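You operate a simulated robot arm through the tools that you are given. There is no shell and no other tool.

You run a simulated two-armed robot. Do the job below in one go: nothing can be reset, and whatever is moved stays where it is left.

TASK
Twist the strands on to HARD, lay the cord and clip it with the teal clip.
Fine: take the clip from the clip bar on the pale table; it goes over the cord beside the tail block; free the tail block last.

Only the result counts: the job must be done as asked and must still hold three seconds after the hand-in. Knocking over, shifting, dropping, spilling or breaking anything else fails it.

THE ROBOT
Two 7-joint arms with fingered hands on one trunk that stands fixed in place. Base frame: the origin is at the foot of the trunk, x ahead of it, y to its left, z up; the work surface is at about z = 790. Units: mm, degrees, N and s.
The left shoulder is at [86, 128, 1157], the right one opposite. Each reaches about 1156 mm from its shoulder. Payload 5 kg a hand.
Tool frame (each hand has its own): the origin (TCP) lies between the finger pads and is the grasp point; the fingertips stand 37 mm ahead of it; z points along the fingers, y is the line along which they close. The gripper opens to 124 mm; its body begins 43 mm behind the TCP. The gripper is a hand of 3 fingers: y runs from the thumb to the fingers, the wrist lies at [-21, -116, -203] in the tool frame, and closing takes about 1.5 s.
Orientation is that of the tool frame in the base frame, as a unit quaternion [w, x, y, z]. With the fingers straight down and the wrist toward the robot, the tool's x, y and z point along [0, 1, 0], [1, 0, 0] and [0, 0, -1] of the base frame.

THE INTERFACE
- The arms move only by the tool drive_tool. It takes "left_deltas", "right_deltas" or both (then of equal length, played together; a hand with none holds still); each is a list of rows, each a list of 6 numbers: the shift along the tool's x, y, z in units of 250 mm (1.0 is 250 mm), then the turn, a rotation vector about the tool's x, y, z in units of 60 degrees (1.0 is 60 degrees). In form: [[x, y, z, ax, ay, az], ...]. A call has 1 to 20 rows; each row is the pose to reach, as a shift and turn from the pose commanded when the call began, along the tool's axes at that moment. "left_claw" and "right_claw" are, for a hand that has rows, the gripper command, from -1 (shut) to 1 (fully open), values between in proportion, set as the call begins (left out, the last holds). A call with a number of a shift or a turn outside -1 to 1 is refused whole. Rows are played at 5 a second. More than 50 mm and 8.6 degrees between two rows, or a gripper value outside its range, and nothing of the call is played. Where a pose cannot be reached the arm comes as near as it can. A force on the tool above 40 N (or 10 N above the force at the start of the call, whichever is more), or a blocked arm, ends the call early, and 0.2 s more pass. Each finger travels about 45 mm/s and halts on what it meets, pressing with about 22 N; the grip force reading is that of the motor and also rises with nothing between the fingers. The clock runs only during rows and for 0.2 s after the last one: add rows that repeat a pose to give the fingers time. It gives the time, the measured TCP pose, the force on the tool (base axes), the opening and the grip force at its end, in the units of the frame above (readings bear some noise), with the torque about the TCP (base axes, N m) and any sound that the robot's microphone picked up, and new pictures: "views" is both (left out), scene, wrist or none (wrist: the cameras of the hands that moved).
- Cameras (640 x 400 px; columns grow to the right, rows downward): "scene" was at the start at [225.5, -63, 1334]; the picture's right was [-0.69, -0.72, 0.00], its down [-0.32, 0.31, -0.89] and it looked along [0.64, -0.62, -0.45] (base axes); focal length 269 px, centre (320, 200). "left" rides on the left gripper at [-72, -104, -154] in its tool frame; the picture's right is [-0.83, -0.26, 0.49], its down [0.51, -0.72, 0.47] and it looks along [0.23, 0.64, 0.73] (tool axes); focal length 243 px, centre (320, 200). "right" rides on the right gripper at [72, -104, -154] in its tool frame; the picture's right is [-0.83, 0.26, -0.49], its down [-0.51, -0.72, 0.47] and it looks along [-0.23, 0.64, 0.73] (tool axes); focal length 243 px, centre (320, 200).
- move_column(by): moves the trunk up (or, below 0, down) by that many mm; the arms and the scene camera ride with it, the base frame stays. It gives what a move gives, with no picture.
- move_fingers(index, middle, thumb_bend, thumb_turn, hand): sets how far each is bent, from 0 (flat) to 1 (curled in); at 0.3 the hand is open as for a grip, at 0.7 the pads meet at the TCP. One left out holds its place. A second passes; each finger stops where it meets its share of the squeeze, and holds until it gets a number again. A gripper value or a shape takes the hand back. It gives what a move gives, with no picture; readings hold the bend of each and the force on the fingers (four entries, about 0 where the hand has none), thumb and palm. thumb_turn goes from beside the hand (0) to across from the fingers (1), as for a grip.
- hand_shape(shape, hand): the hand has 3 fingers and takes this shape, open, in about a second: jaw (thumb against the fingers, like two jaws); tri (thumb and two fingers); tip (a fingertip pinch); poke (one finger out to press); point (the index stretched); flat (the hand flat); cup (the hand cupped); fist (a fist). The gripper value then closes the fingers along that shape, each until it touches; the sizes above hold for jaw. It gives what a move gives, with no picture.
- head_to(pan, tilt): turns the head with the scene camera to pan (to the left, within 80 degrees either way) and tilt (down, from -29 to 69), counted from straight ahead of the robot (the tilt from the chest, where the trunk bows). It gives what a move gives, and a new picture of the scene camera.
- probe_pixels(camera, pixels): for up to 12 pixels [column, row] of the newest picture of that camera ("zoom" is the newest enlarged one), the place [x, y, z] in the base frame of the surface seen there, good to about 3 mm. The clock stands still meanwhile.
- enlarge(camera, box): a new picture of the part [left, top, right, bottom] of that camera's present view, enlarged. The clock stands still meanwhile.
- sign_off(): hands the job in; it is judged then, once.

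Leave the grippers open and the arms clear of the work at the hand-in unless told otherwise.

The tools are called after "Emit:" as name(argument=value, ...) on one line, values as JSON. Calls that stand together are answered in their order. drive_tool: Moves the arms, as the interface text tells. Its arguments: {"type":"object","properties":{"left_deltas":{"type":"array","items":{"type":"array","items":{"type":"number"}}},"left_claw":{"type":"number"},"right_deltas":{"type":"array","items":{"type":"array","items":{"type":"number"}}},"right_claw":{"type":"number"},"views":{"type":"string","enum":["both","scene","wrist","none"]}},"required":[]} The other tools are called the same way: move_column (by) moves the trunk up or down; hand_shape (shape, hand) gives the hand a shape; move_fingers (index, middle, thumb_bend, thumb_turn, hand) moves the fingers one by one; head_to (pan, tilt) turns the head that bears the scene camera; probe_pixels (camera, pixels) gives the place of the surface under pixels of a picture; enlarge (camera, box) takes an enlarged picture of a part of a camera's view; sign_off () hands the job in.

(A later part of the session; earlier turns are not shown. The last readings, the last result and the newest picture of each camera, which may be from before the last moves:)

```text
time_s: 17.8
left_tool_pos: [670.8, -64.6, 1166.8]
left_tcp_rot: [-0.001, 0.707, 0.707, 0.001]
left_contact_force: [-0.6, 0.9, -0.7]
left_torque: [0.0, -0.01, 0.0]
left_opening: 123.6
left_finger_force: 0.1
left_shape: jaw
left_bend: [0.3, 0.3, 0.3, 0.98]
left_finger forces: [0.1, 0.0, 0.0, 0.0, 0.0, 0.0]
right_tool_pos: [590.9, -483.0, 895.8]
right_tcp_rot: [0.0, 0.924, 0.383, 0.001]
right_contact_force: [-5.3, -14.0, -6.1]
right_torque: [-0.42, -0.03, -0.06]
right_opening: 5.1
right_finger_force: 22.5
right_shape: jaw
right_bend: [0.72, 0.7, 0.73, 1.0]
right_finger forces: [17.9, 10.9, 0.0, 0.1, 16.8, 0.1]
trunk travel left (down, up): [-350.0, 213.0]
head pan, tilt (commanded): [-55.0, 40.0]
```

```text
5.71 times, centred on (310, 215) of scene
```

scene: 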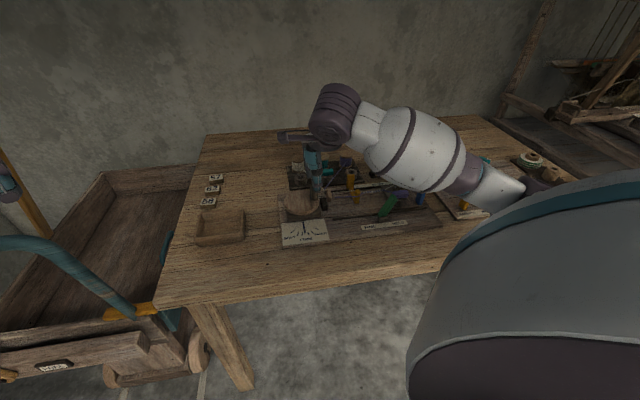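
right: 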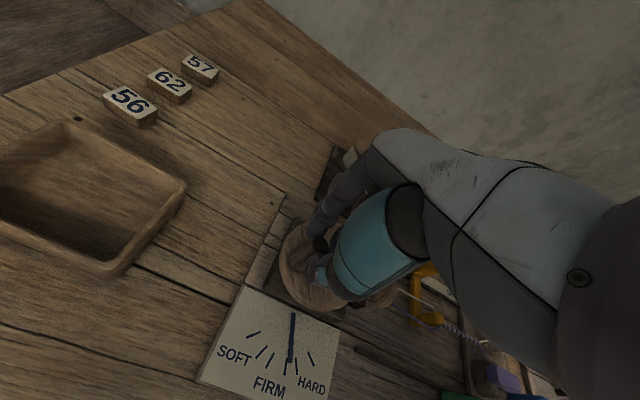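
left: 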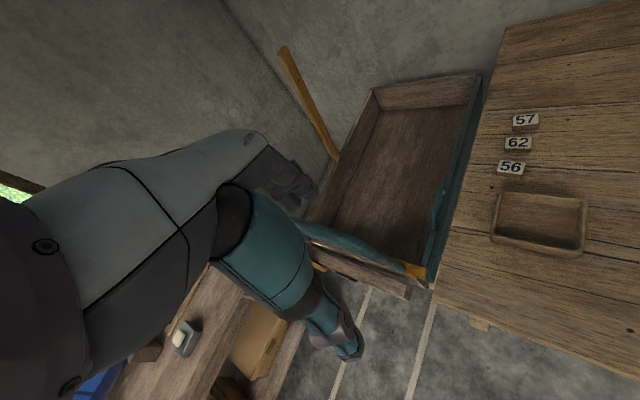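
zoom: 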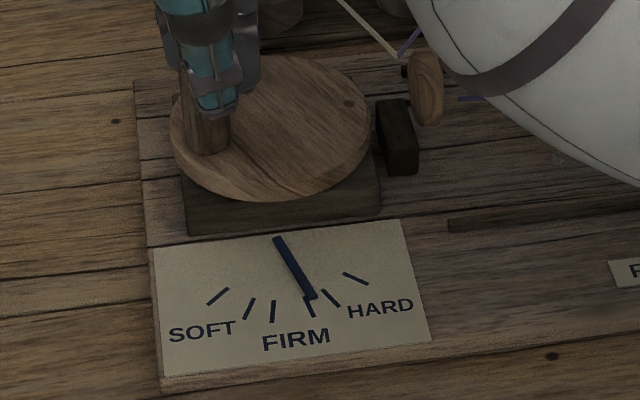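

The pointer is at about 17° after 150° of crank — about 0.11° per degree, so roughly 335° in total is wanted. A 15 N side force suggests my circle is slightly off; I use a refined centre [582, -517.5], radius 36, and go on to 270°.

Emit:
drive_tool(right_deltas=[[-0.0028, 0.0284, 0, 0, 0, 0], [0.0038, 0.0526, 0, 0, 0, 0], [0.006, 0.0776, 0, 0, 0, 0], [0.0038, 0.1026, 0, 0, 0, 0], [-0.0028, 0.1268, 0, 0, 0, 0], [-0.0132, 0.1496, 0, 0, 0, 0], [-0.0276, 0.17, 0, 0, 0, 0], [-0.0456, 0.188, 0, 0, 0, 0], [-0.066, 0.2024, 0, 0, 0, 0], [-0.0888, 0.2128, 0, 0, 0, 0], [-0.113, 0.2194, 0, 0, 0, 0], [-0.138, 0.2216, 0, 0, 0, 0]], views="wrist")

Emit:
enlarge(camera="scene", box=[270, 180, 350, 250])

```text
time_s: 20.4
left_tool_pos: [671.5, -63.1, 1166.9]
left_tcp_rot: [0.0, 0.707, 0.707, -0.001]
left_contact_force: [0.3, 0.2, 0.0]
left_torque: [0.01, 0.01, -0.01]
left_opening: 123.4
left_finger_force: 0.0
left_shape: jaw
left_bend: [0.3, 0.3, 0.3, 0.98]
left_finger forces: [0.0, 0.0, 0.0, 0.1, 0.0, 0.1]
right_tool_pos: [606.6, -544.3, 897.4]
right_tcp_rot: [0.0, 0.924, 0.383, 0.001]
right_contact_force: [-5.0, 5.4, -11.2]
right_torque: [0.13, 0.04, 0.05]
right_opening: 5.0
right_finger_force: 22.1
right_shape: jaw
right_bend: [0.72, 0.7, 0.73, 1.0]
right_finger forces: [15.5, 4.6, 0.0, 0.0, 20.5, 0.1]
trunk travel left (down, up): [-350.0, 213.0]
head pan, tilt (commanded): [-55.0, 40.0]
```

right: 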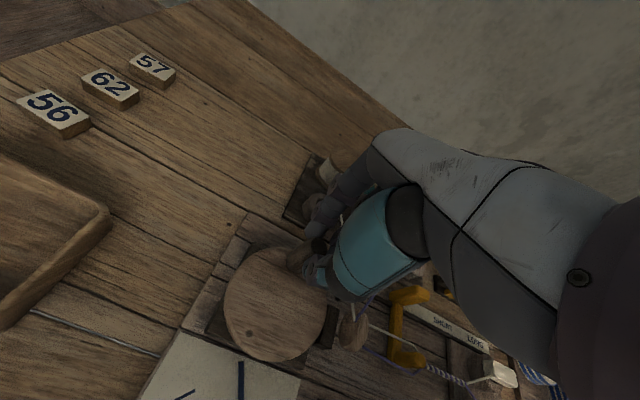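

```text
5.71 times, centred on (310, 215) of scene
```

zoom: 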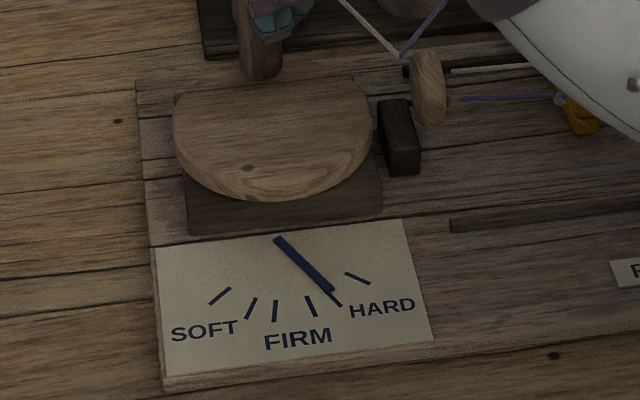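

The pointer is now just past the lower HARD tick (≈30°). I'll go on to 338° of crank, to bring it near 37°, mid-band.

Emit:
drive_tool(right_deltas=[[-0.025, -0.0022, 0, 0, 0, 0], [-0.0492, -0.0088, 0, 0, 0, 0], [-0.072, -0.0192, 0, 0, 0, 0], [-0.0924, -0.0336, 0, 0, 0, 0], [-0.1104, -0.0516, 0, 0, 0, 0], [-0.1248, -0.072, 0, 0, 0, 0], [-0.1336, -0.09, 0, 0, 0, 0], [-0.1336, -0.09, 0, 0, 0, 0]], views="wrist")

Emit:
enlarge(camera="scene", box=[270, 180, 350, 250])

```text
time_s: 22.1
left_tool_pos: [670.4, -62.2, 1166.5]
left_tcp_rot: [0.001, 0.707, 0.707, 0.0]
left_contact_force: [-0.1, -1.1, -0.4]
left_torque: [0.0, 0.02, -0.02]
left_opening: 123.6
left_finger_force: 0.1
left_shape: jaw
left_bend: [0.3, 0.3, 0.3, 0.98]
left_finger forces: [0.0, 0.0, 0.1, 0.1, 0.0, 0.1]
right_tool_pos: [568.1, -551.3, 897.0]
right_tcp_rot: [0.001, 0.924, 0.382, 0.0]
right_contact_force: [0.8, 0.3, -5.5]
right_torque: [0.03, -0.04, -0.02]
right_opening: 5.1
right_finger_force: 21.9
right_shape: jaw
right_bend: [0.72, 0.7, 0.73, 1.0]
right_finger forces: [17.8, 4.0, 0.0, 0.1, 17.9, 0.1]
trunk travel left (down, up): [-350.0, 213.0]
head pan, tilt (commanded): [-55.0, 40.0]
```

right: 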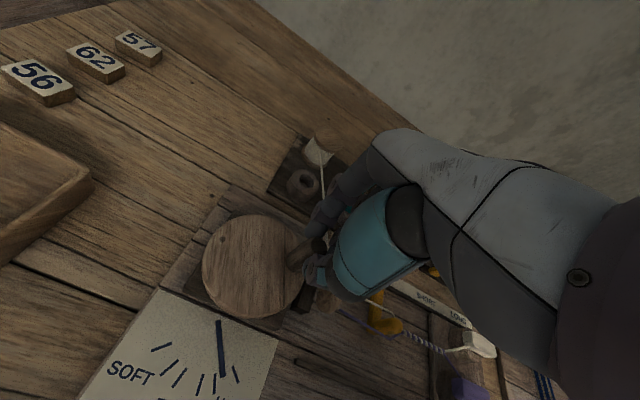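

```text
5.71 times, centred on (310, 215) of scene
```

zoom: 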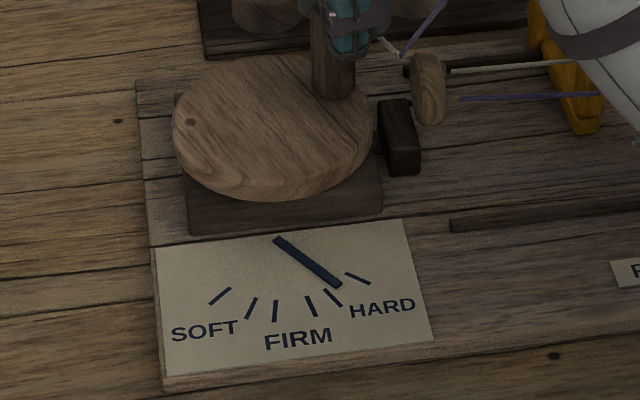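

The pointer stands mid-band in HARD (tip at (340,286) between the ticks at (325,289) and (346,272)). I'll open to the earlier 44 mm and rise straight up.

Emit:
drive_tool(right_deltas=[[0, 0, 0, 0, 0, 0], [0, 0, 0, 0, 0, 0], [0, 0, 0, 0, 0, 0], [0, 0, 0, 0, 0, 0], [0, 0, -0.05, 0, 0, 0], [0, 0, -0.15, 0, 0, 0], [0, 0, -0.25, 0, 0, 0], [0, 0, -0.4, 0, 0, 0]], right_claw=-0.3, views="both")

Emit:
enlarge(camera="scene", box=[270, 180, 350, 250])

```text
time_s: 23.9
left_tool_pos: [669.4, -62.7, 1167.9]
left_tcp_rot: [0.001, 0.707, 0.707, 0.0]
left_contact_force: [-0.5, 0.3, -0.2]
left_torque: [0.0, -0.04, -0.01]
left_opening: 123.7
left_finger_force: 0.1
left_shape: jaw
left_bend: [0.3, 0.3, 0.3, 0.98]
left_finger forces: [0.1, 0.0, 0.2, 0.0, 0.0, 0.0]
right_tool_pos: [564.2, -550.2, 997.4]
right_tcp_rot: [0.0, 0.924, 0.383, 0.001]
right_contact_force: [-0.3, -0.5, 0.4]
right_torque: [0.03, 0.02, 0.02]
right_opening: 43.1
right_finger_force: 0.1
right_shape: jaw
right_bend: [0.74, 0.51, 0.73, 1.0]
right_finger forces: [0.0, 0.1, 0.1, 0.1, 0.0, 0.0]
trunk travel left (down, up): [-350.0, 213.0]
head pan, tilt (commanded): [-55.0, 40.0]
```

scene: 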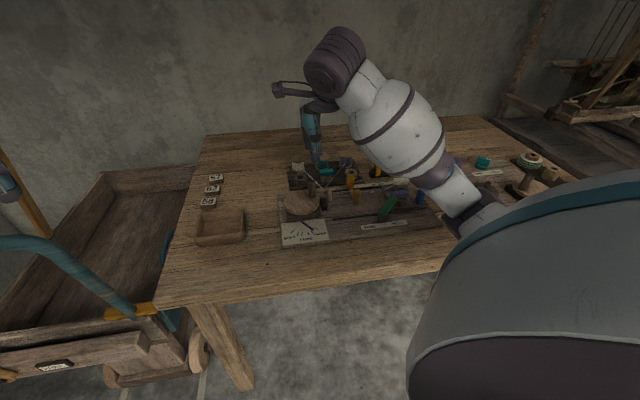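
right: 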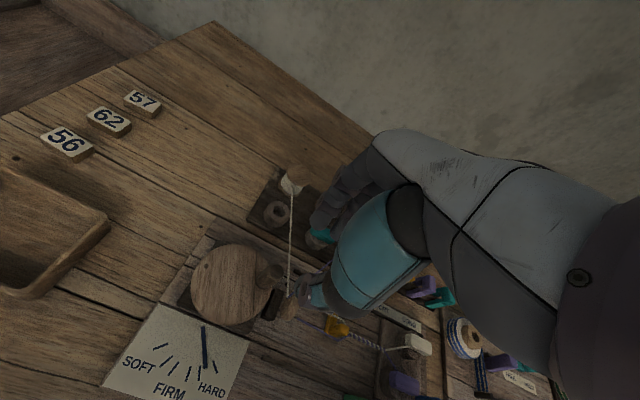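

```text
5.71 times, centred on (310, 215) of scene
```

zoom: 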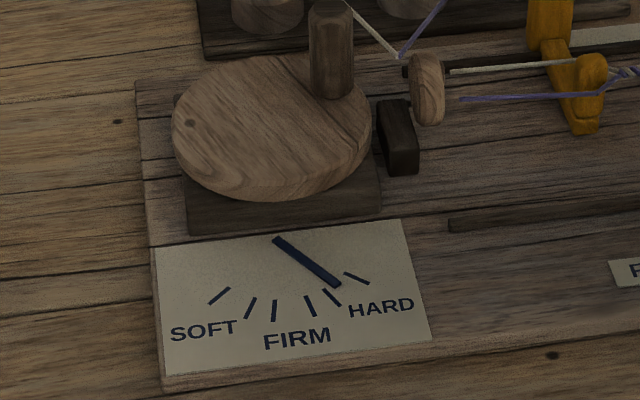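

The pointer stays in HARD. Next is the orange slider (top). I'll enlarge the area around it.

Emit:
enlarge(camera="scene", box=[310, 155, 430, 235])

Emit:
enlarge(camera="right", box=[250, 270, 470, 400])

```text
5.00 times, centred on (370, 195) of scene
```

zoom: 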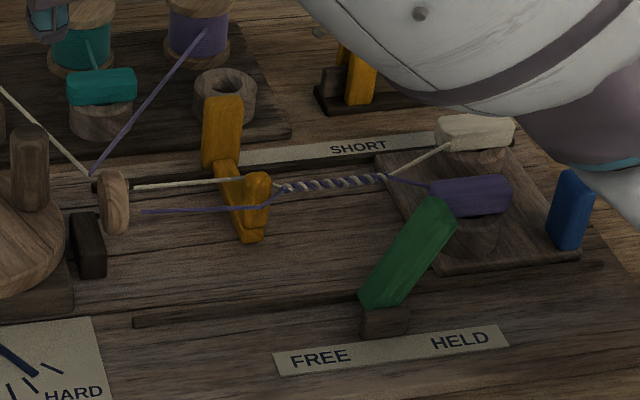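

```text
2.91 times, centred on (360, 335) of right
```

zoom: 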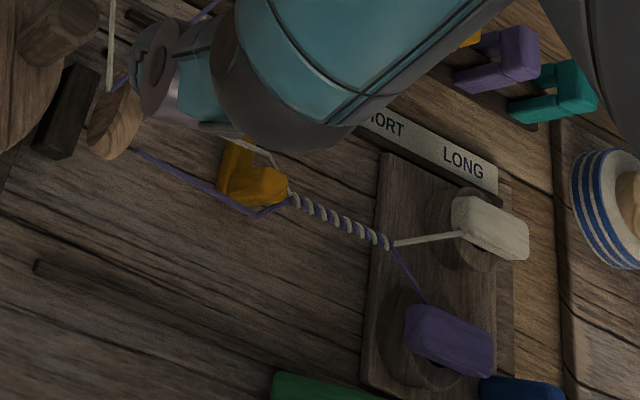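

The orange slider's upright (zoom (222,130)) stands behind the cord, its knob (255,190) separates the strands. I'll probe it, the disk, the tail block and lever.

Emit:
probe_pixels(camera="zoom", pixels=[[225, 100], [209, 130], [236, 130], [222, 160], [230, 190], [257, 180], [255, 205], [252, 235], [115, 200], [97, 185], [245, 165], [380, 175]])

Emit:
probe_pixels(camera="right", pixels=[[335, 322], [343, 330], [360, 338], [380, 350], [329, 322]])

```text
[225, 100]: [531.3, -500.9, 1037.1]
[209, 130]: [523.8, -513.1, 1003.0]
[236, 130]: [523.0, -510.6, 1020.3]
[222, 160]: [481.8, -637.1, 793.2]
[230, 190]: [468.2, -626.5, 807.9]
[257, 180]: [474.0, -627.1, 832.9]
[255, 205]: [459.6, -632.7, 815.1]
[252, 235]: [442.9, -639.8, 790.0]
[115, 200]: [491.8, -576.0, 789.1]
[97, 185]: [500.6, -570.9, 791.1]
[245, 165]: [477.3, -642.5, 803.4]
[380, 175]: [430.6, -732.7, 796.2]
```

```text
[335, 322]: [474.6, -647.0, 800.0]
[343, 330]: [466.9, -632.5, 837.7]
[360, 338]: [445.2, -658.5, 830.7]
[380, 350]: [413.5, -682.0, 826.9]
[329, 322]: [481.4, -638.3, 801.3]
```

That probe used the newest zoom (right camera). I'll re-enlarge the scene and probe again.

Emit:
enlarge(camera="scene", box=[310, 155, 430, 235])

Emit:
probe_pixels(camera="zoom", pixels=[[225, 100], [209, 130], [236, 130], [222, 160], [230, 190], [257, 178], [255, 205], [252, 235], [115, 200], [97, 186], [239, 110], [204, 110]])

Emit:
probe_pixels(camera="zoom", pixels=[[390, 155], [420, 255], [560, 255], [440, 200], [370, 300], [395, 305], [385, 322], [340, 183], [372, 180], [385, 180], [440, 135], [505, 140]])

```text
5.00 times, centred on (370, 195) of scene
```

zoom: 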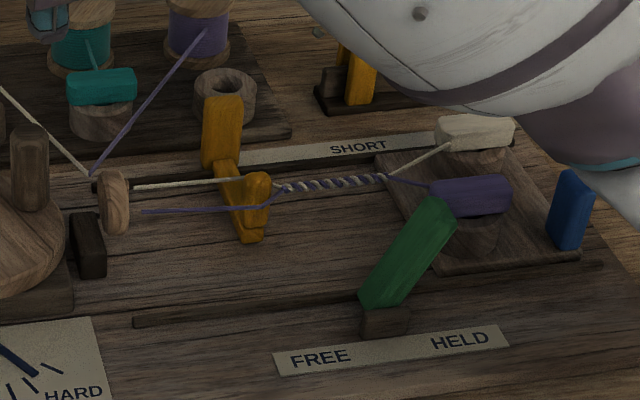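

```text
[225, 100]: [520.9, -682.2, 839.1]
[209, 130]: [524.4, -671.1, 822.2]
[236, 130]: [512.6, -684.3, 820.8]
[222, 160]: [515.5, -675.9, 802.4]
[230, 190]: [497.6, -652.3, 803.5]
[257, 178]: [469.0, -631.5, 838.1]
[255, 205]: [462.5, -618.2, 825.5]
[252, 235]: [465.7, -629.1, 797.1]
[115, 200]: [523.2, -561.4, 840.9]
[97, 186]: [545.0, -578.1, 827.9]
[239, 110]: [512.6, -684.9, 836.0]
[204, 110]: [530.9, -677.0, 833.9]
```

```text
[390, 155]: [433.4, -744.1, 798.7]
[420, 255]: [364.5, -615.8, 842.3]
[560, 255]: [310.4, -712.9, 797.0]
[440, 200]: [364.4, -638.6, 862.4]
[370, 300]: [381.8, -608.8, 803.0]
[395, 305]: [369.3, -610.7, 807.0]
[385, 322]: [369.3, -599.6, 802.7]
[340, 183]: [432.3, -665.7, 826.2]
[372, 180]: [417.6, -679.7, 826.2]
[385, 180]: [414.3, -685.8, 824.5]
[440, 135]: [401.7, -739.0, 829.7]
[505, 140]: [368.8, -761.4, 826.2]
```

The slider's upright spans u≈102–122 (along the cord) at z up to 840; the cord line is at z≈826. I'll probe the slot in which it runs and the purple strand above it.

Emit:
probe_pixels(camera="zoom", pixels=[[94, 188], [150, 178], [180, 174], [200, 171], [150, 106], [120, 140], [190, 52], [133, 322], [360, 296], [270, 165], [300, 157], [215, 80]])

Emit:
enlarge(camera="scene", box=[318, 168, 378, 208])

```text
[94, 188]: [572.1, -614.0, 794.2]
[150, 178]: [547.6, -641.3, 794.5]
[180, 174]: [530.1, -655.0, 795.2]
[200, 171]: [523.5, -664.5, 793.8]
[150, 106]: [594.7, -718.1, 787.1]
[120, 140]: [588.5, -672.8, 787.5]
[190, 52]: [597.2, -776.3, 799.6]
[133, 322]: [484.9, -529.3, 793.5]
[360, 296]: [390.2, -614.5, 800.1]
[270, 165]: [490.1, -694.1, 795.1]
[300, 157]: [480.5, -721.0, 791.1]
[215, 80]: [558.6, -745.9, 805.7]
```

```text
10.00 times, centred on (348, 188) of scene
```

zoom: 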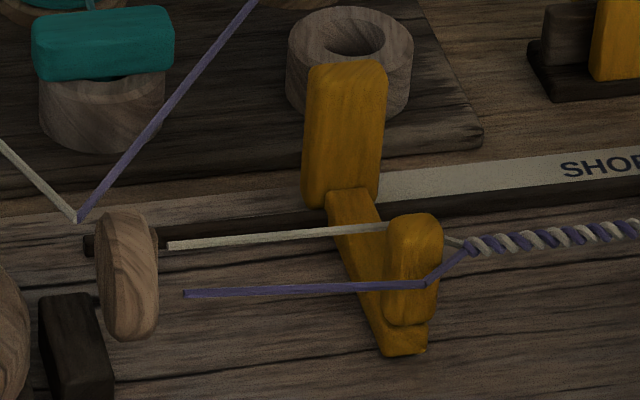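

The rail at the back runs from u≈30 to beyond the tail block, so the slider can travel toward the disk. I'll push its upright from the tail side with one finger. First I form the "poke" shape up here and look at where the fingertip is.

Emit:
hand_shape(hand="right", shape="poke")

Emit:
enlarge(camera="scene", box=[265, 70, 395, 240])

Emit:
enlarge(camera="right", box=[200, 130, 480, 350])

```text
time_s: 24.9
left_tool_pos: [670.5, -61.9, 1166.8]
left_tcp_rot: [0.0, 0.707, 0.707, 0.0]
left_contact_force: [-0.1, -1.1, 0.4]
left_torque: [0.0, -0.01, -0.06]
left_opening: 123.5
left_finger_force: 0.1
left_shape: jaw
left_bend: [0.3, 0.3, 0.3, 0.98]
left_finger forces: [0.1, 0.0, 0.0, 0.1, 0.1, 0.0]
right_tool_pos: [565.2, -551.8, 996.6]
right_tcp_rot: [0.0, 0.924, 0.382, 0.0]
right_contact_force: [-0.4, 0.0, -0.1]
right_torque: [0.0, 0.03, 0.03]
right_opening: 0.0
right_finger_force: 0.0
right_shape: poke
right_bend: [0.7, 0.7, 1.0, 1.0]
right_finger forces: [0.1, 0.1, 0.0, 0.0, 0.0, 0.1]
trunk travel left (down, up): [-350.0, 213.0]
head pan, tilt (commanded): [-55.0, 40.0]
```

```text
2.35 times, centred on (330, 155) of scene
```

zoom: 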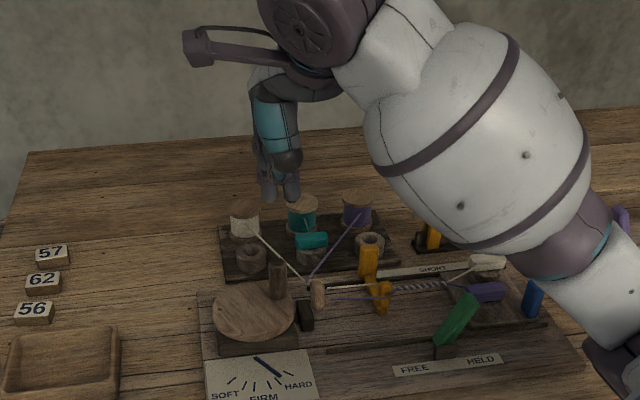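

```text
1.82 times, centred on (340, 240) of right
```

zoom: 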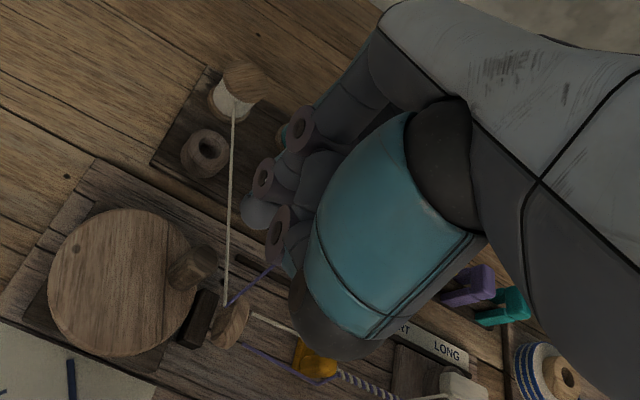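

"Poke" puts both fingers at the grasp point with the thumb curled. I'd rather have a single slim finger, so I curl the middle finger too, leaving only the index.

Emit:
move_fingers(hand="right", index=0.65, middle=1.0, thumb_bend=1.0)

Emit:
drive_tool(right_deltas=[[-0.12, 0.04, 0.0, 0, 0, 0], [-0.25, 0.09, 0.02, 0, 0, 0], [-0.38, 0.14, 0.05, 0, 0, 0], [-0.52, 0.19, 0.12, 0, 0, 0], [-0.65, 0.232, 0.22, 0, 0, 0], [-0.65, 0.232, 0.22, 0, 0, 0]], views="both")

Emit:
enlarge(camera="right", box=[200, 150, 480, 350])

Emit:
enlarge(camera="scene", box=[300, 100, 430, 230])

```text
time_s: 25.9
left_tool_pos: [670.4, -62.1, 1166.7]
left_tcp_rot: [0.0, 0.707, 0.707, 0.0]
left_contact_force: [-1.1, 0.1, -0.2]
left_torque: [0.0, -0.02, 0.0]
left_opening: 123.7
left_finger_force: 0.0
left_shape: jaw
left_bend: [0.3, 0.3, 0.3, 0.98]
left_finger forces: [0.1, 0.0, 0.0, 0.0, 0.1, 0.0]
right_tool_pos: [565.5, -551.8, 996.4]
right_tcp_rot: [0.0, 0.924, 0.383, 0.0]
right_contact_force: [0.1, -0.8, 0.6]
right_torque: [-0.01, 0.02, 0.0]
right_opening: 34.2
right_finger_force: 0.0
right_shape: fingers
right_bend: [0.28, 1.0, 1.0, 1.0]
right_finger forces: [0.0, 0.0, 0.0, 0.0, 0.0, 0.0]
trunk travel left (down, up): [-350.0, 213.0]
head pan, tilt (commanded): [-55.0, 40.0]
```

```text
time_s: 27.2
left_tool_pos: [670.8, -61.9, 1167.4]
left_tcp_rot: [0.0, 0.707, 0.707, 0.0]
left_contact_force: [0.9, 0.2, -1.2]
left_torque: [-0.03, -0.03, -0.01]
left_opening: 123.5
left_finger_force: 0.1
left_shape: jaw
left_bend: [0.3, 0.3, 0.3, 0.98]
left_finger forces: [0.0, 0.0, 0.0, 0.0, 0.0, 0.0]
right_tool_pos: [494.0, -706.4, 943.6]
right_tcp_rot: [0.0, 0.924, 0.383, 0.001]
right_contact_force: [0.1, 0.3, 0.1]
right_torque: [-0.04, 0.02, 0.03]
right_opening: 33.8
right_finger_force: 0.1
right_shape: fingers
right_bend: [0.28, 1.0, 1.0, 1.0]
right_finger forces: [0.0, 0.0, 0.1, 0.0, 0.1, 0.0]
trunk travel left (down, up): [-350.0, 213.0]
head pan, tilt (commanded): [-55.0, 40.0]
```

scene: 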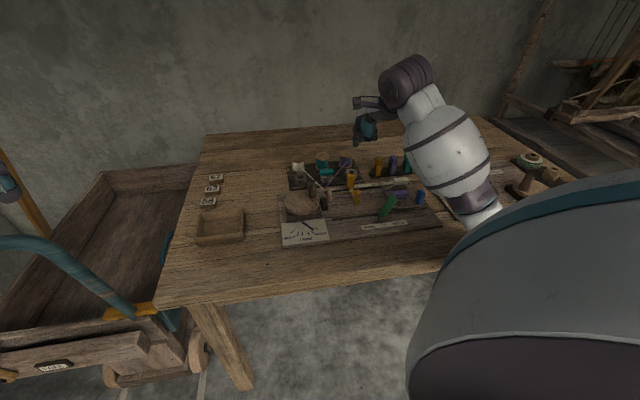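
right: 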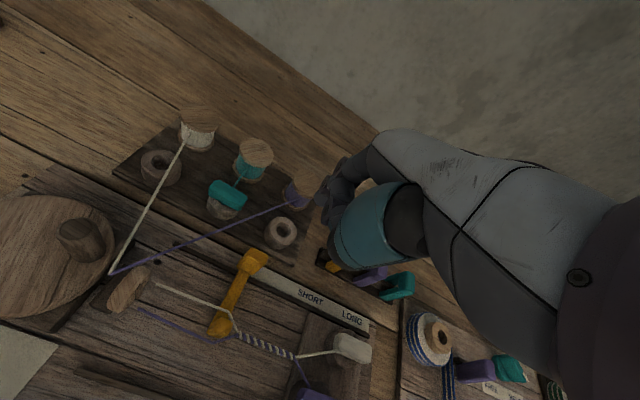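

```text
2.00 times, centred on (340, 250) of right
```

zoom: 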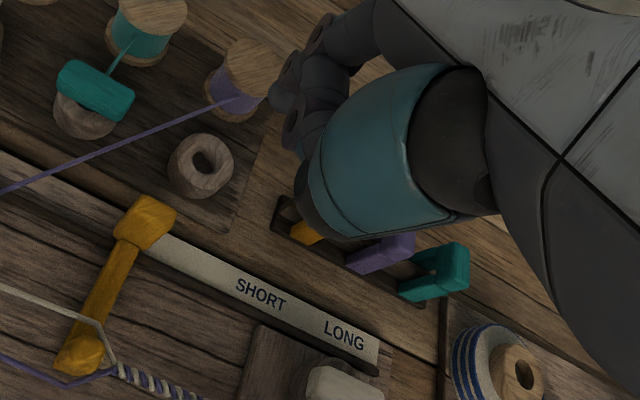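

```text
3.08 times, centred on (365, 165) of scene
```

zoom: 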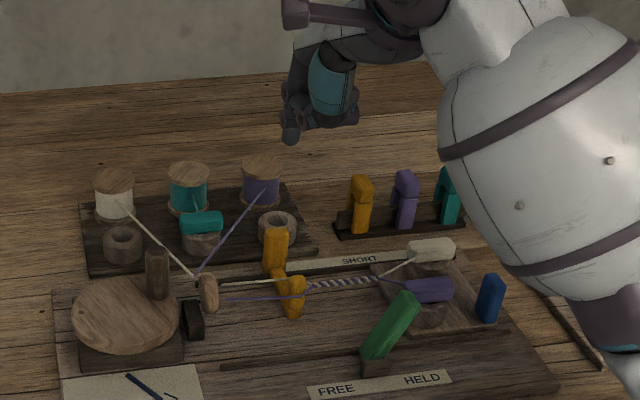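

The index reads 0.28 instead of 0.65 — it seems to be held off by the curled thumb. I'll ask again with the thumb turned aside.

Emit:
move_fingers(hand="right", index=0.7, middle=1.0, thumb_bend=0.3, thumb_turn=0.0)

Emit:
enlarge(camera="right", box=[200, 150, 480, 350])

Emit:
enlarge(camera="scene", box=[300, 100, 430, 230])

```text
time_s: 28.2
left_tool_pos: [669.6, -62.8, 1165.3]
left_tcp_rot: [0.0, 0.707, 0.707, 0.0]
left_contact_force: [-0.3, -0.1, -0.4]
left_torque: [0.01, 0.02, -0.02]
left_opening: 123.5
left_finger_force: 0.1
left_shape: jaw
left_bend: [0.3, 0.3, 0.3, 0.98]
left_finger forces: [0.0, 0.0, 0.0, 0.0, 0.1, 0.0]
right_tool_pos: [492.8, -706.9, 943.9]
right_tcp_rot: [0.001, 0.924, 0.383, 0.0]
right_contact_force: [0.1, 0.1, -0.3]
right_torque: [-0.01, -0.03, -0.01]
right_opening: 153.4
right_finger_force: 0.0
right_shape: fingers
right_bend: [0.7, 1.0, 0.3, 0.0]
right_finger forces: [0.0, 0.0, 0.1, 0.0, 0.0, 0.1]
trunk travel left (down, up): [-350.0, 213.0]
head pan, tilt (commanded): [-55.0, 40.0]
```

```text
2.00 times, centred on (340, 250) of right
```

zoom: 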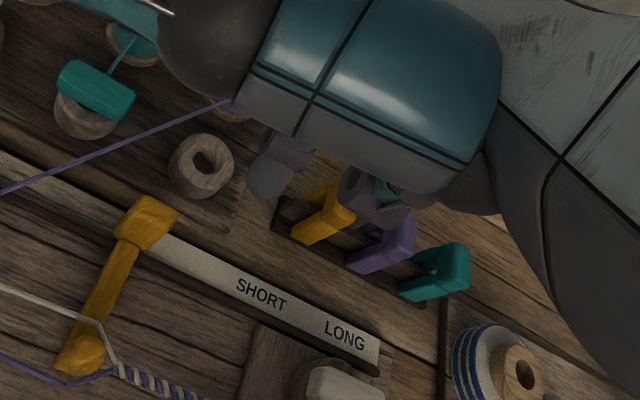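

```text
3.08 times, centred on (365, 165) of scene
```

zoom: 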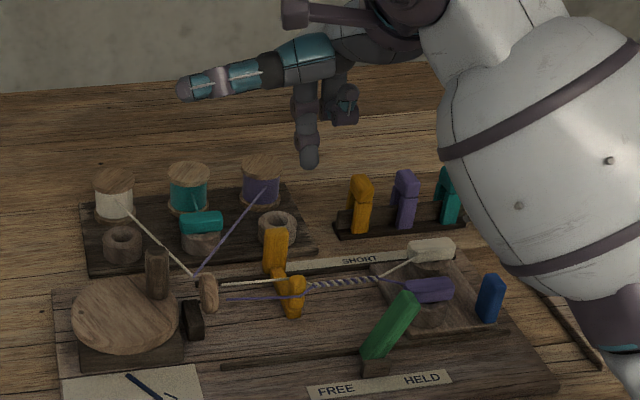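

With the thumb beside the hand it sticks out too far. The plain "poke" shape (both fingers at 0.7, thumb curled) is better; the middle finger just trails behind the index. I go back to it.

Emit:
hand_shape(hand="right", shape="poke")

Emit:
drive_tool(right_deltas=[[0, 0, 0.05, 0, 0, 0], [0, 0, 0.12, 0, 0, 0], [0, 0, 0.2, 0, 0, 0], [0, 0, 0.2, 0, 0, 0]], views="both")

Emit:
enlarge(camera="right", box=[200, 150, 480, 350])

Emit:
enlarge(camera="scene", box=[300, 100, 430, 230])

```text
time_s: 29.1
left_tool_pos: [669.4, -63.4, 1166.8]
left_tcp_rot: [0.0, 0.707, 0.707, 0.0]
left_contact_force: [-0.3, 0.1, -0.3]
left_torque: [0.02, -0.04, 0.0]
left_opening: 123.9
left_finger_force: 0.0
left_shape: jaw
left_bend: [0.3, 0.3, 0.3, 0.98]
left_finger forces: [0.0, 0.0, 0.0, 0.0, 0.0, 0.0]
right_tool_pos: [493.6, -706.3, 942.9]
right_tcp_rot: [0.001, 0.924, 0.383, 0.0]
right_contact_force: [0.5, 0.9, -0.4]
right_torque: [0.03, 0.01, -0.01]
right_opening: 0.0
right_finger_force: 0.1
right_shape: poke
right_bend: [0.7, 0.7, 1.0, 1.0]
right_finger forces: [0.0, 0.0, 0.1, 0.0, 0.1, 0.0]
trunk travel left (down, up): [-350.0, 213.0]
head pan, tilt (commanded): [-55.0, 40.0]
```

```text
time_s: 30.1
left_tool_pos: [669.9, -61.9, 1167.3]
left_tcp_rot: [-0.001, 0.707, 0.707, 0.0]
left_contact_force: [0.5, 0.7, -0.7]
left_torque: [-0.01, 0.02, 0.02]
left_opening: 123.5
left_finger_force: 0.2
left_shape: jaw
left_bend: [0.3, 0.3, 0.3, 0.98]
left_finger forces: [0.1, 0.0, 0.1, 0.0, 0.0, 0.0]
right_tool_pos: [493.0, -705.7, 893.5]
right_tcp_rot: [0.0, 0.924, 0.382, 0.0]
right_contact_force: [0.3, 0.5, 0.7]
right_torque: [0.0, -0.01, -0.02]
right_opening: 0.0
right_finger_force: 0.0
right_shape: poke
right_bend: [0.7, 0.7, 1.0, 1.0]
right_finger forces: [0.0, 0.1, 0.0, 0.0, 0.0, 0.1]
trunk travel left (down, up): [-350.0, 213.0]
head pan, tilt (commanded): [-55.0, 40.0]
```

scene: 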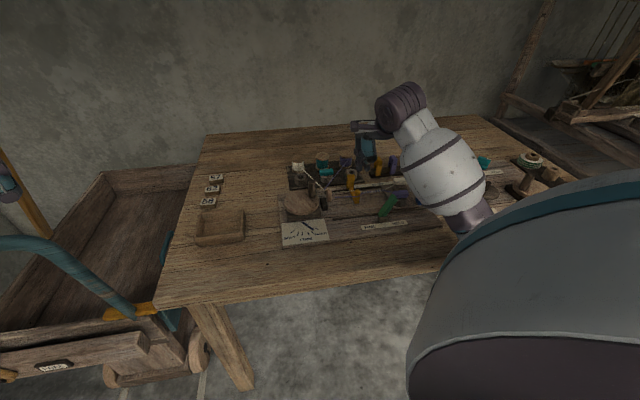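
right: 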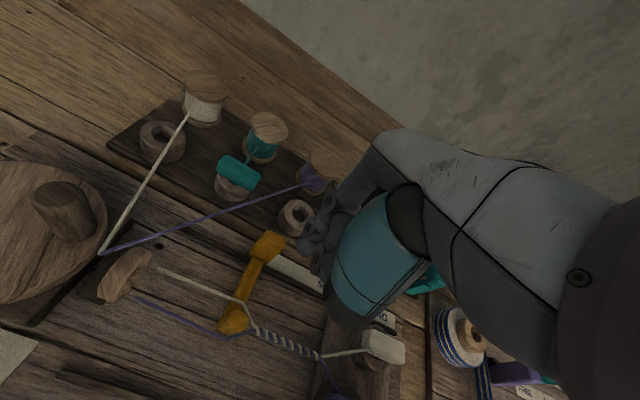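

```text
2.00 times, centred on (340, 250) of right
```

zoom: 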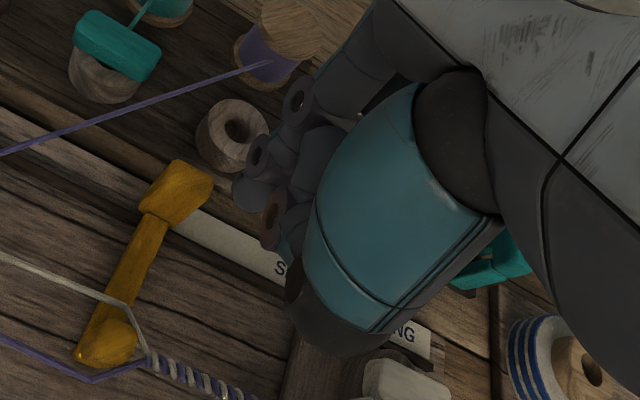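

```text
3.08 times, centred on (365, 165) of scene
```

zoom: 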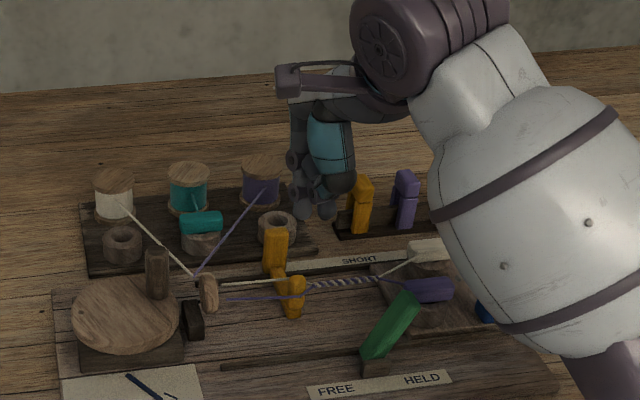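

I'll probe the fingertips and the upright in the newest scene zoom.

Emit:
probe_pixels(camera="zoom", pixels=[[303, 205], [302, 213], [327, 208], [327, 216], [276, 232], [284, 260], [267, 260], [276, 228], [337, 205], [297, 190]])

Emit:
probe_pixels(camera="right", pixels=[[325, 245], [318, 245], [335, 270], [335, 240], [270, 238], [262, 250], [283, 243], [275, 250]])

```text
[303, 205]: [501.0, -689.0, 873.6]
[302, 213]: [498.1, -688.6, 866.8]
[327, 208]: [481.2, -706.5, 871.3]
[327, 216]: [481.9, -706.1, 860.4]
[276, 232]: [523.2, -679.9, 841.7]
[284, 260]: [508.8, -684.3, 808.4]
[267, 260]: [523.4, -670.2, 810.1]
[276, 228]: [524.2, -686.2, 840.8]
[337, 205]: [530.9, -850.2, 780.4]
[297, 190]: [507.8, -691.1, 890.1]
```

```text
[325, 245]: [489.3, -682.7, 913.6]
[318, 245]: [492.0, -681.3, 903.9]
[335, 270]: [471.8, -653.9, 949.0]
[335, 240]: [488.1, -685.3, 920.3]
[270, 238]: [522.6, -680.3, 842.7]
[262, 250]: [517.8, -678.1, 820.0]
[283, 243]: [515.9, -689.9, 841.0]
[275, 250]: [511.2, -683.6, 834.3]
```

The index face is at u≈128, the upright's tail-side face at u≈122 — a 6 mm gap. I'll descend 42 mm (tip to z≈815) with 2 mm extra clearance.

Emit:
drive_tool(right_deltas=[[-0.008, -0.004, 0.06, 0, 0, 0], [-0.008, -0.004, 0.12, 0, 0, 0], [-0.008, -0.004, 0.168, 0, 0, 0], [-0.008, -0.004, 0.168, 0, 0, 0]], views="both")

Emit:
enlarge(camera="right", box=[200, 180, 400, 330])

Emit:
enlarge(camera="scene", box=[310, 150, 420, 220])

```text
time_s: 31.1
left_tool_pos: [670.3, -63.3, 1167.5]
left_tcp_rot: [-0.001, 0.707, 0.707, 0.0]
left_contact_force: [-0.3, -0.9, 0.6]
left_torque: [0.0, -0.02, 0.02]
left_opening: 123.3
left_finger_force: 0.0
left_shape: jaw
left_bend: [0.3, 0.3, 0.3, 0.98]
left_finger forces: [0.1, 0.1, 0.0, 0.1, 0.0, 0.0]
right_tool_pos: [491.9, -707.7, 850.0]
right_tcp_rot: [0.001, 0.924, 0.383, 0.0]
right_contact_force: [0.1, 0.1, -0.4]
right_torque: [0.02, 0.03, 0.0]
right_opening: 0.0
right_finger_force: 0.0
right_shape: poke
right_bend: [0.7, 0.7, 1.0, 1.0]
right_finger forces: [0.1, 0.1, 0.0, 0.0, 0.0, 0.0]
trunk travel left (down, up): [-350.0, 213.0]
head pan, tilt (commanded): [-55.0, 40.0]
```

scene: 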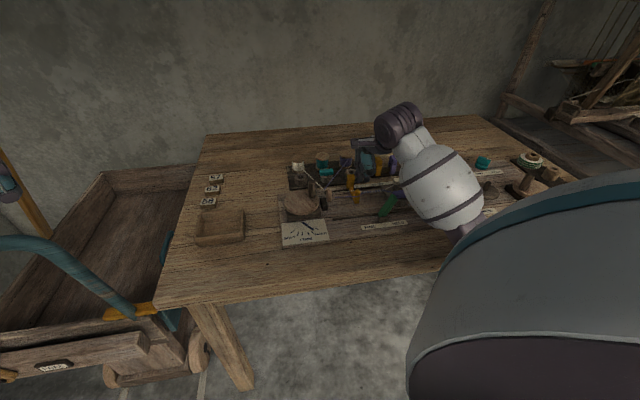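
right: 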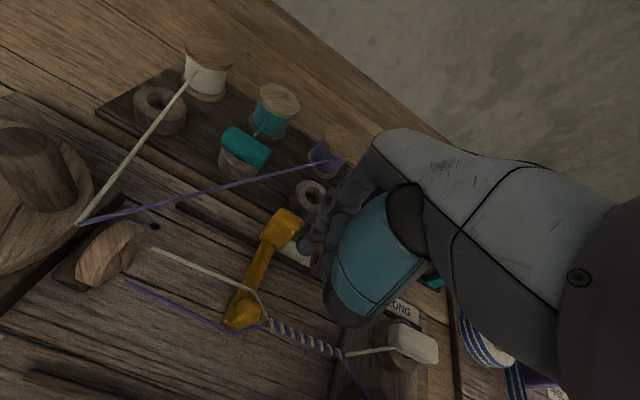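

```text
2.67 times, centred on (300, 255) of right
```

zoom: 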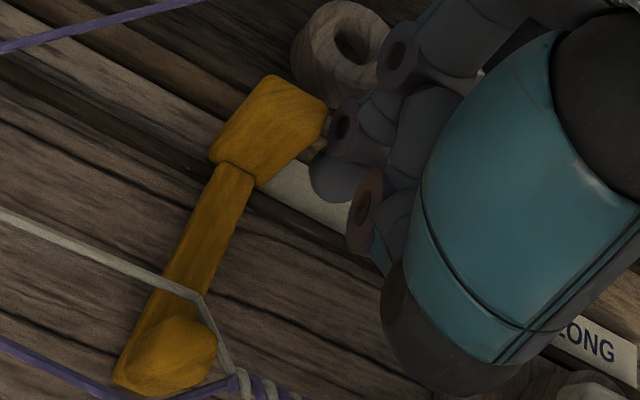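

```text
5.71 times, centred on (365, 185) of scene
```

zoom: 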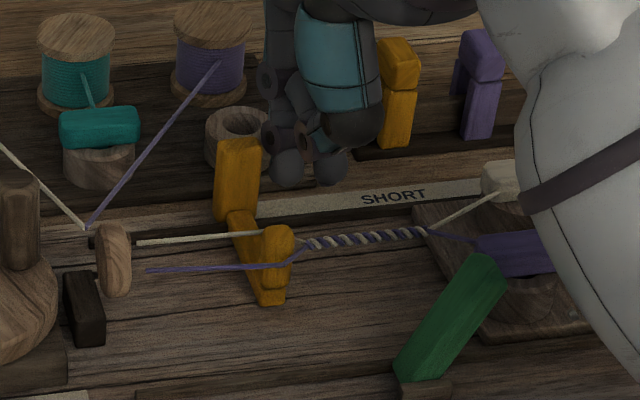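

The index is right beside the upright's tail side. I'll push toward the crank (tool +x) gently, 28 mm first, watching the force.

Emit:
drive_tool(right_deltas=[[0.016, 0, 0, 0, 0, 0], [0.032, 0, 0, 0, 0, 0], [0.048, 0, 0, 0, 0, 0], [0.064, 0, 0, 0, 0, 0], [0.08, 0, 0, 0, 0, 0], [0.096, 0, 0, 0, 0, 0], [0.112, 0, 0, 0, 0, 0]], views="both")

Emit:
enlarge(camera="right", box=[150, 180, 350, 330])

Emit:
enlarge(camera="scene", box=[310, 150, 420, 220])

```text
time_s: 32.8
left_tool_pos: [671.1, -62.7, 1166.7]
left_tcp_rot: [0.0, 0.707, 0.707, 0.0]
left_contact_force: [-0.7, -0.3, -0.2]
left_torque: [0.0, -0.01, 0.04]
left_opening: 123.6
left_finger_force: 0.0
left_shape: jaw
left_bend: [0.3, 0.3, 0.3, 0.98]
left_finger forces: [0.0, 0.1, 0.0, 0.0, 0.1, 0.0]
right_tool_pos: [510.3, -689.8, 851.6]
right_tcp_rot: [0.001, 0.924, 0.383, 0.001]
right_contact_force: [-1.6, -1.1, 0.2]
right_torque: [0.0, 0.03, 0.01]
right_opening: 0.0
right_finger_force: 0.1
right_shape: poke
right_bend: [0.7, 0.7, 1.0, 1.0]
right_finger forces: [0.8, 0.1, 0.0, 0.0, 0.0, 0.1]
trunk travel left (down, up): [-350.0, 213.0]
head pan, tilt (commanded): [-55.0, 40.0]
```

scene: 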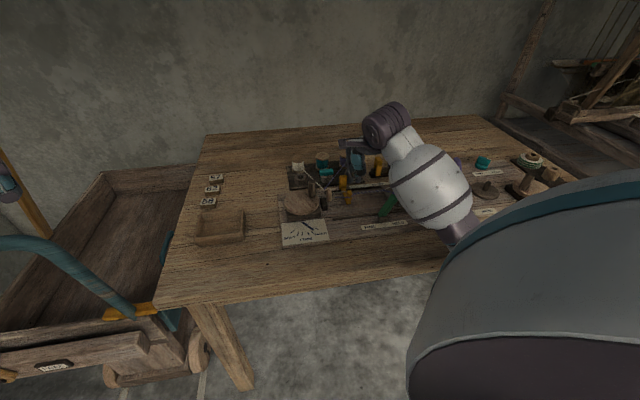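
right: 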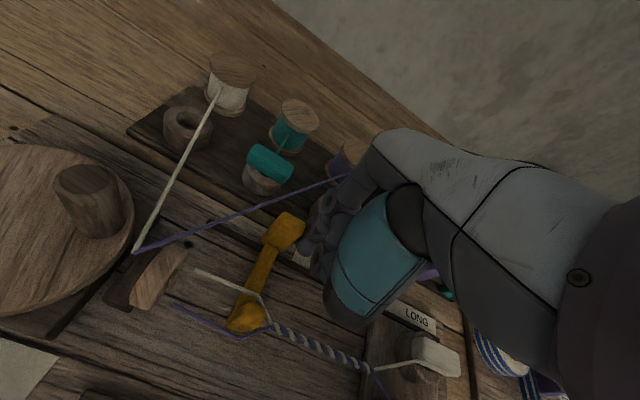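

```text
2.67 times, centred on (250, 255) of right
```

zoom: 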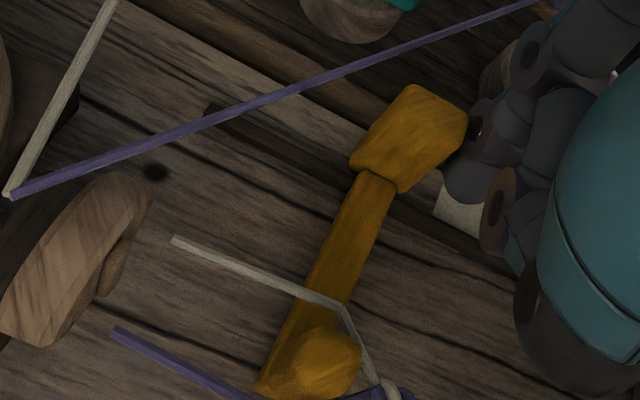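

```text
5.71 times, centred on (365, 185) of scene
```

zoom: 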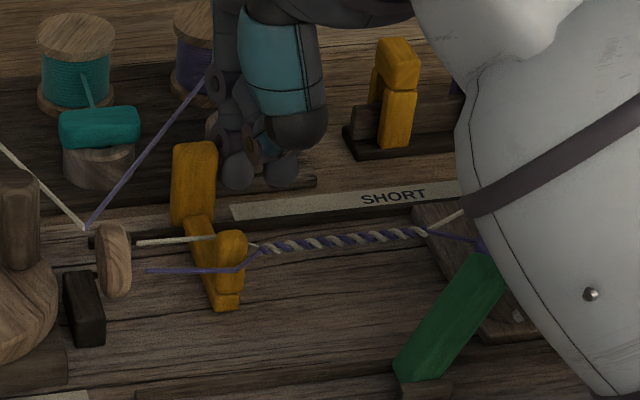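

The slider glides easily (about 2 N) and the laid cord grows behind it. I'll push 20 mm further.

Emit:
drive_tool(right_deltas=[[0.016, 0, 0, 0, 0, 0], [0.032, 0, 0, 0, 0, 0], [0.048, 0, 0, 0, 0, 0], [0.064, 0, 0, 0, 0, 0], [0.08, 0, 0, 0, 0, 0]], views="both")

Emit:
enlarge(camera="right", box=[150, 180, 350, 330])

Emit:
enlarge(camera="scene", box=[310, 150, 420, 220])

```text
time_s: 34.0
left_tool_pos: [670.8, -63.2, 1166.0]
left_tcp_rot: [0.0, 0.707, 0.707, 0.0]
left_contact_force: [-1.2, 0.9, -0.8]
left_torque: [-0.02, 0.02, -0.01]
left_opening: 123.7
left_finger_force: 0.1
left_shape: jaw
left_bend: [0.3, 0.3, 0.3, 0.98]
left_finger forces: [0.0, 0.0, 0.0, 0.0, 0.0, 0.0]
right_tool_pos: [525.2, -675.0, 850.7]
right_tcp_rot: [0.001, 0.924, 0.382, 0.001]
right_contact_force: [-1.3, -1.4, -0.4]
right_torque: [-0.02, 0.0, 0.0]
right_opening: 0.0
right_finger_force: 0.1
right_shape: poke
right_bend: [0.7, 0.7, 1.0, 1.0]
right_finger forces: [0.9, 0.1, 0.0, 0.0, 0.0, 0.0]
trunk travel left (down, up): [-350.0, 213.0]
head pan, tilt (commanded): [-55.0, 40.0]
```

scene: 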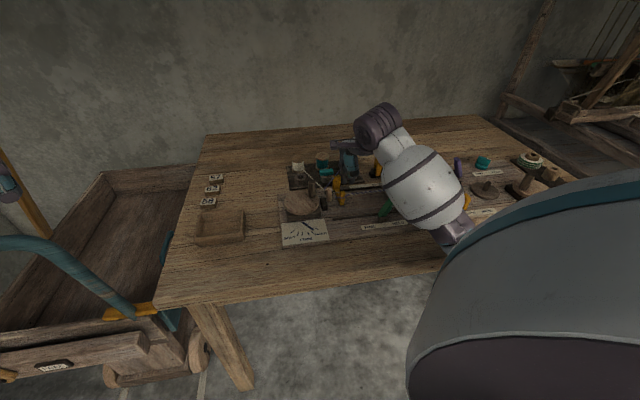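
right: 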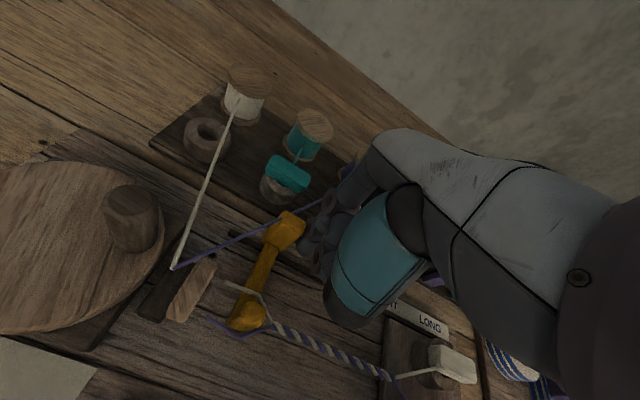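

```text
2.67 times, centred on (250, 255) of right
```

zoom: 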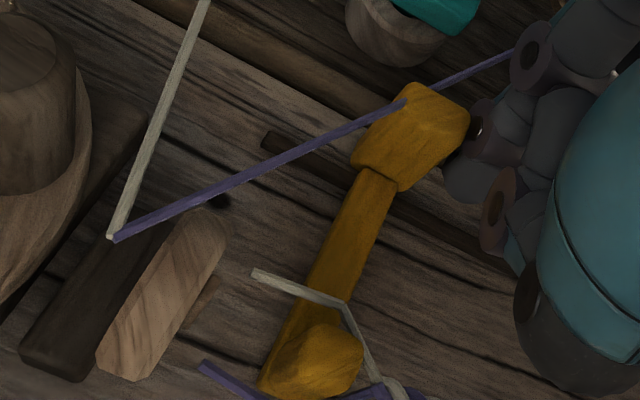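

```text
5.71 times, centred on (365, 185) of scene
```

zoom: 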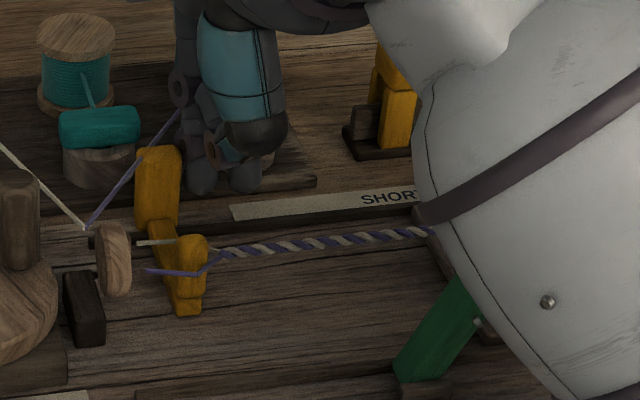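

The purple strand passes through the upright in the picture, so the strands do not block. I keep pushing in small steps until the slider stops.

Emit:
drive_tool(right_deltas=[[0.01, 0, 0, 0, 0, 0], [0.02, 0, 0, 0, 0, 0], [0.03, 0, 0, 0, 0, 0], [0.04, 0, 0, 0, 0, 0], [0.05, 0, 0, 0, 0, 0]], views="both")

Emit:
enlarge(camera="right", box=[150, 180, 350, 330])

Emit:
enlarge(camera="scene", box=[310, 150, 420, 220])

```text
time_s: 35.1
left_tool_pos: [671.1, -62.2, 1167.0]
left_tcp_rot: [0.0, 0.707, 0.707, 0.0]
left_contact_force: [0.1, 0.0, 0.9]
left_torque: [-0.02, 0.02, 0.03]
left_opening: 123.9
left_finger_force: 0.0
left_shape: jaw
left_bend: [0.3, 0.3, 0.3, 0.98]
left_finger forces: [0.0, 0.0, 0.1, 0.1, 0.0, 0.0]
right_tool_pos: [534.8, -665.9, 851.2]
right_tcp_rot: [0.0, 0.924, 0.383, 0.0]
right_contact_force: [-1.0, -0.7, -0.6]
right_torque: [-0.03, -0.02, -0.02]
right_opening: 0.0
right_finger_force: 0.1
right_shape: poke
right_bend: [0.7, 0.7, 1.0, 1.0]
right_finger forces: [0.9, 0.1, 0.0, 0.0, 0.1, 0.0]
trunk travel left (down, up): [-350.0, 213.0]
head pan, tilt (commanded): [-55.0, 40.0]
```

scene: 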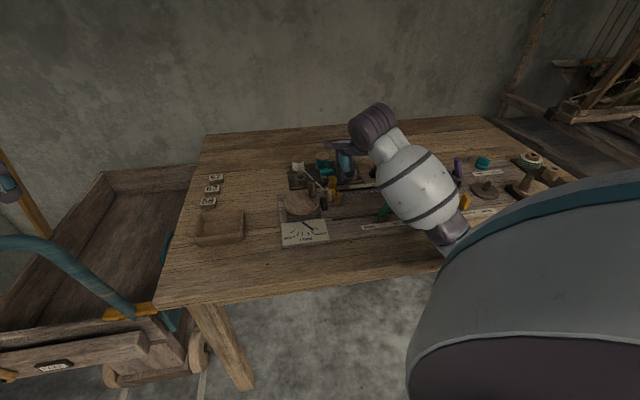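
right: 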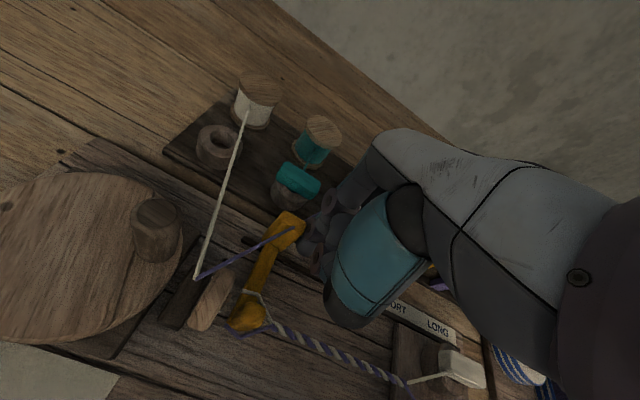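

```text
2.67 times, centred on (250, 255) of right
```

zoom: 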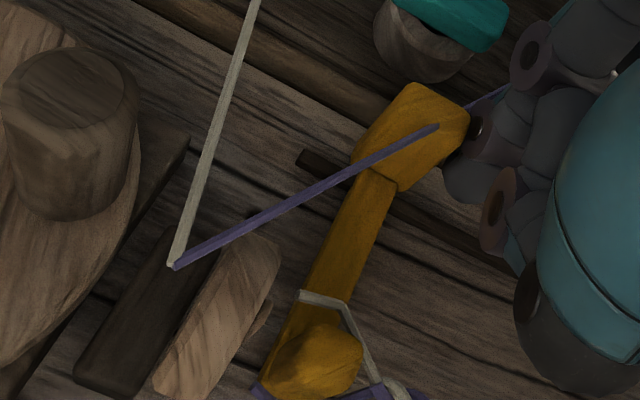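

```text
5.71 times, centred on (365, 185) of scene
```

zoom: 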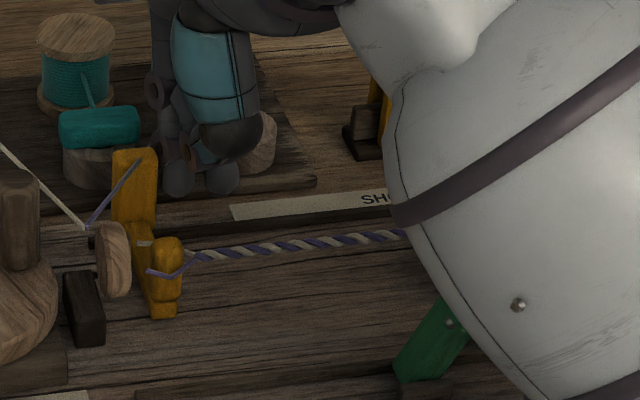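

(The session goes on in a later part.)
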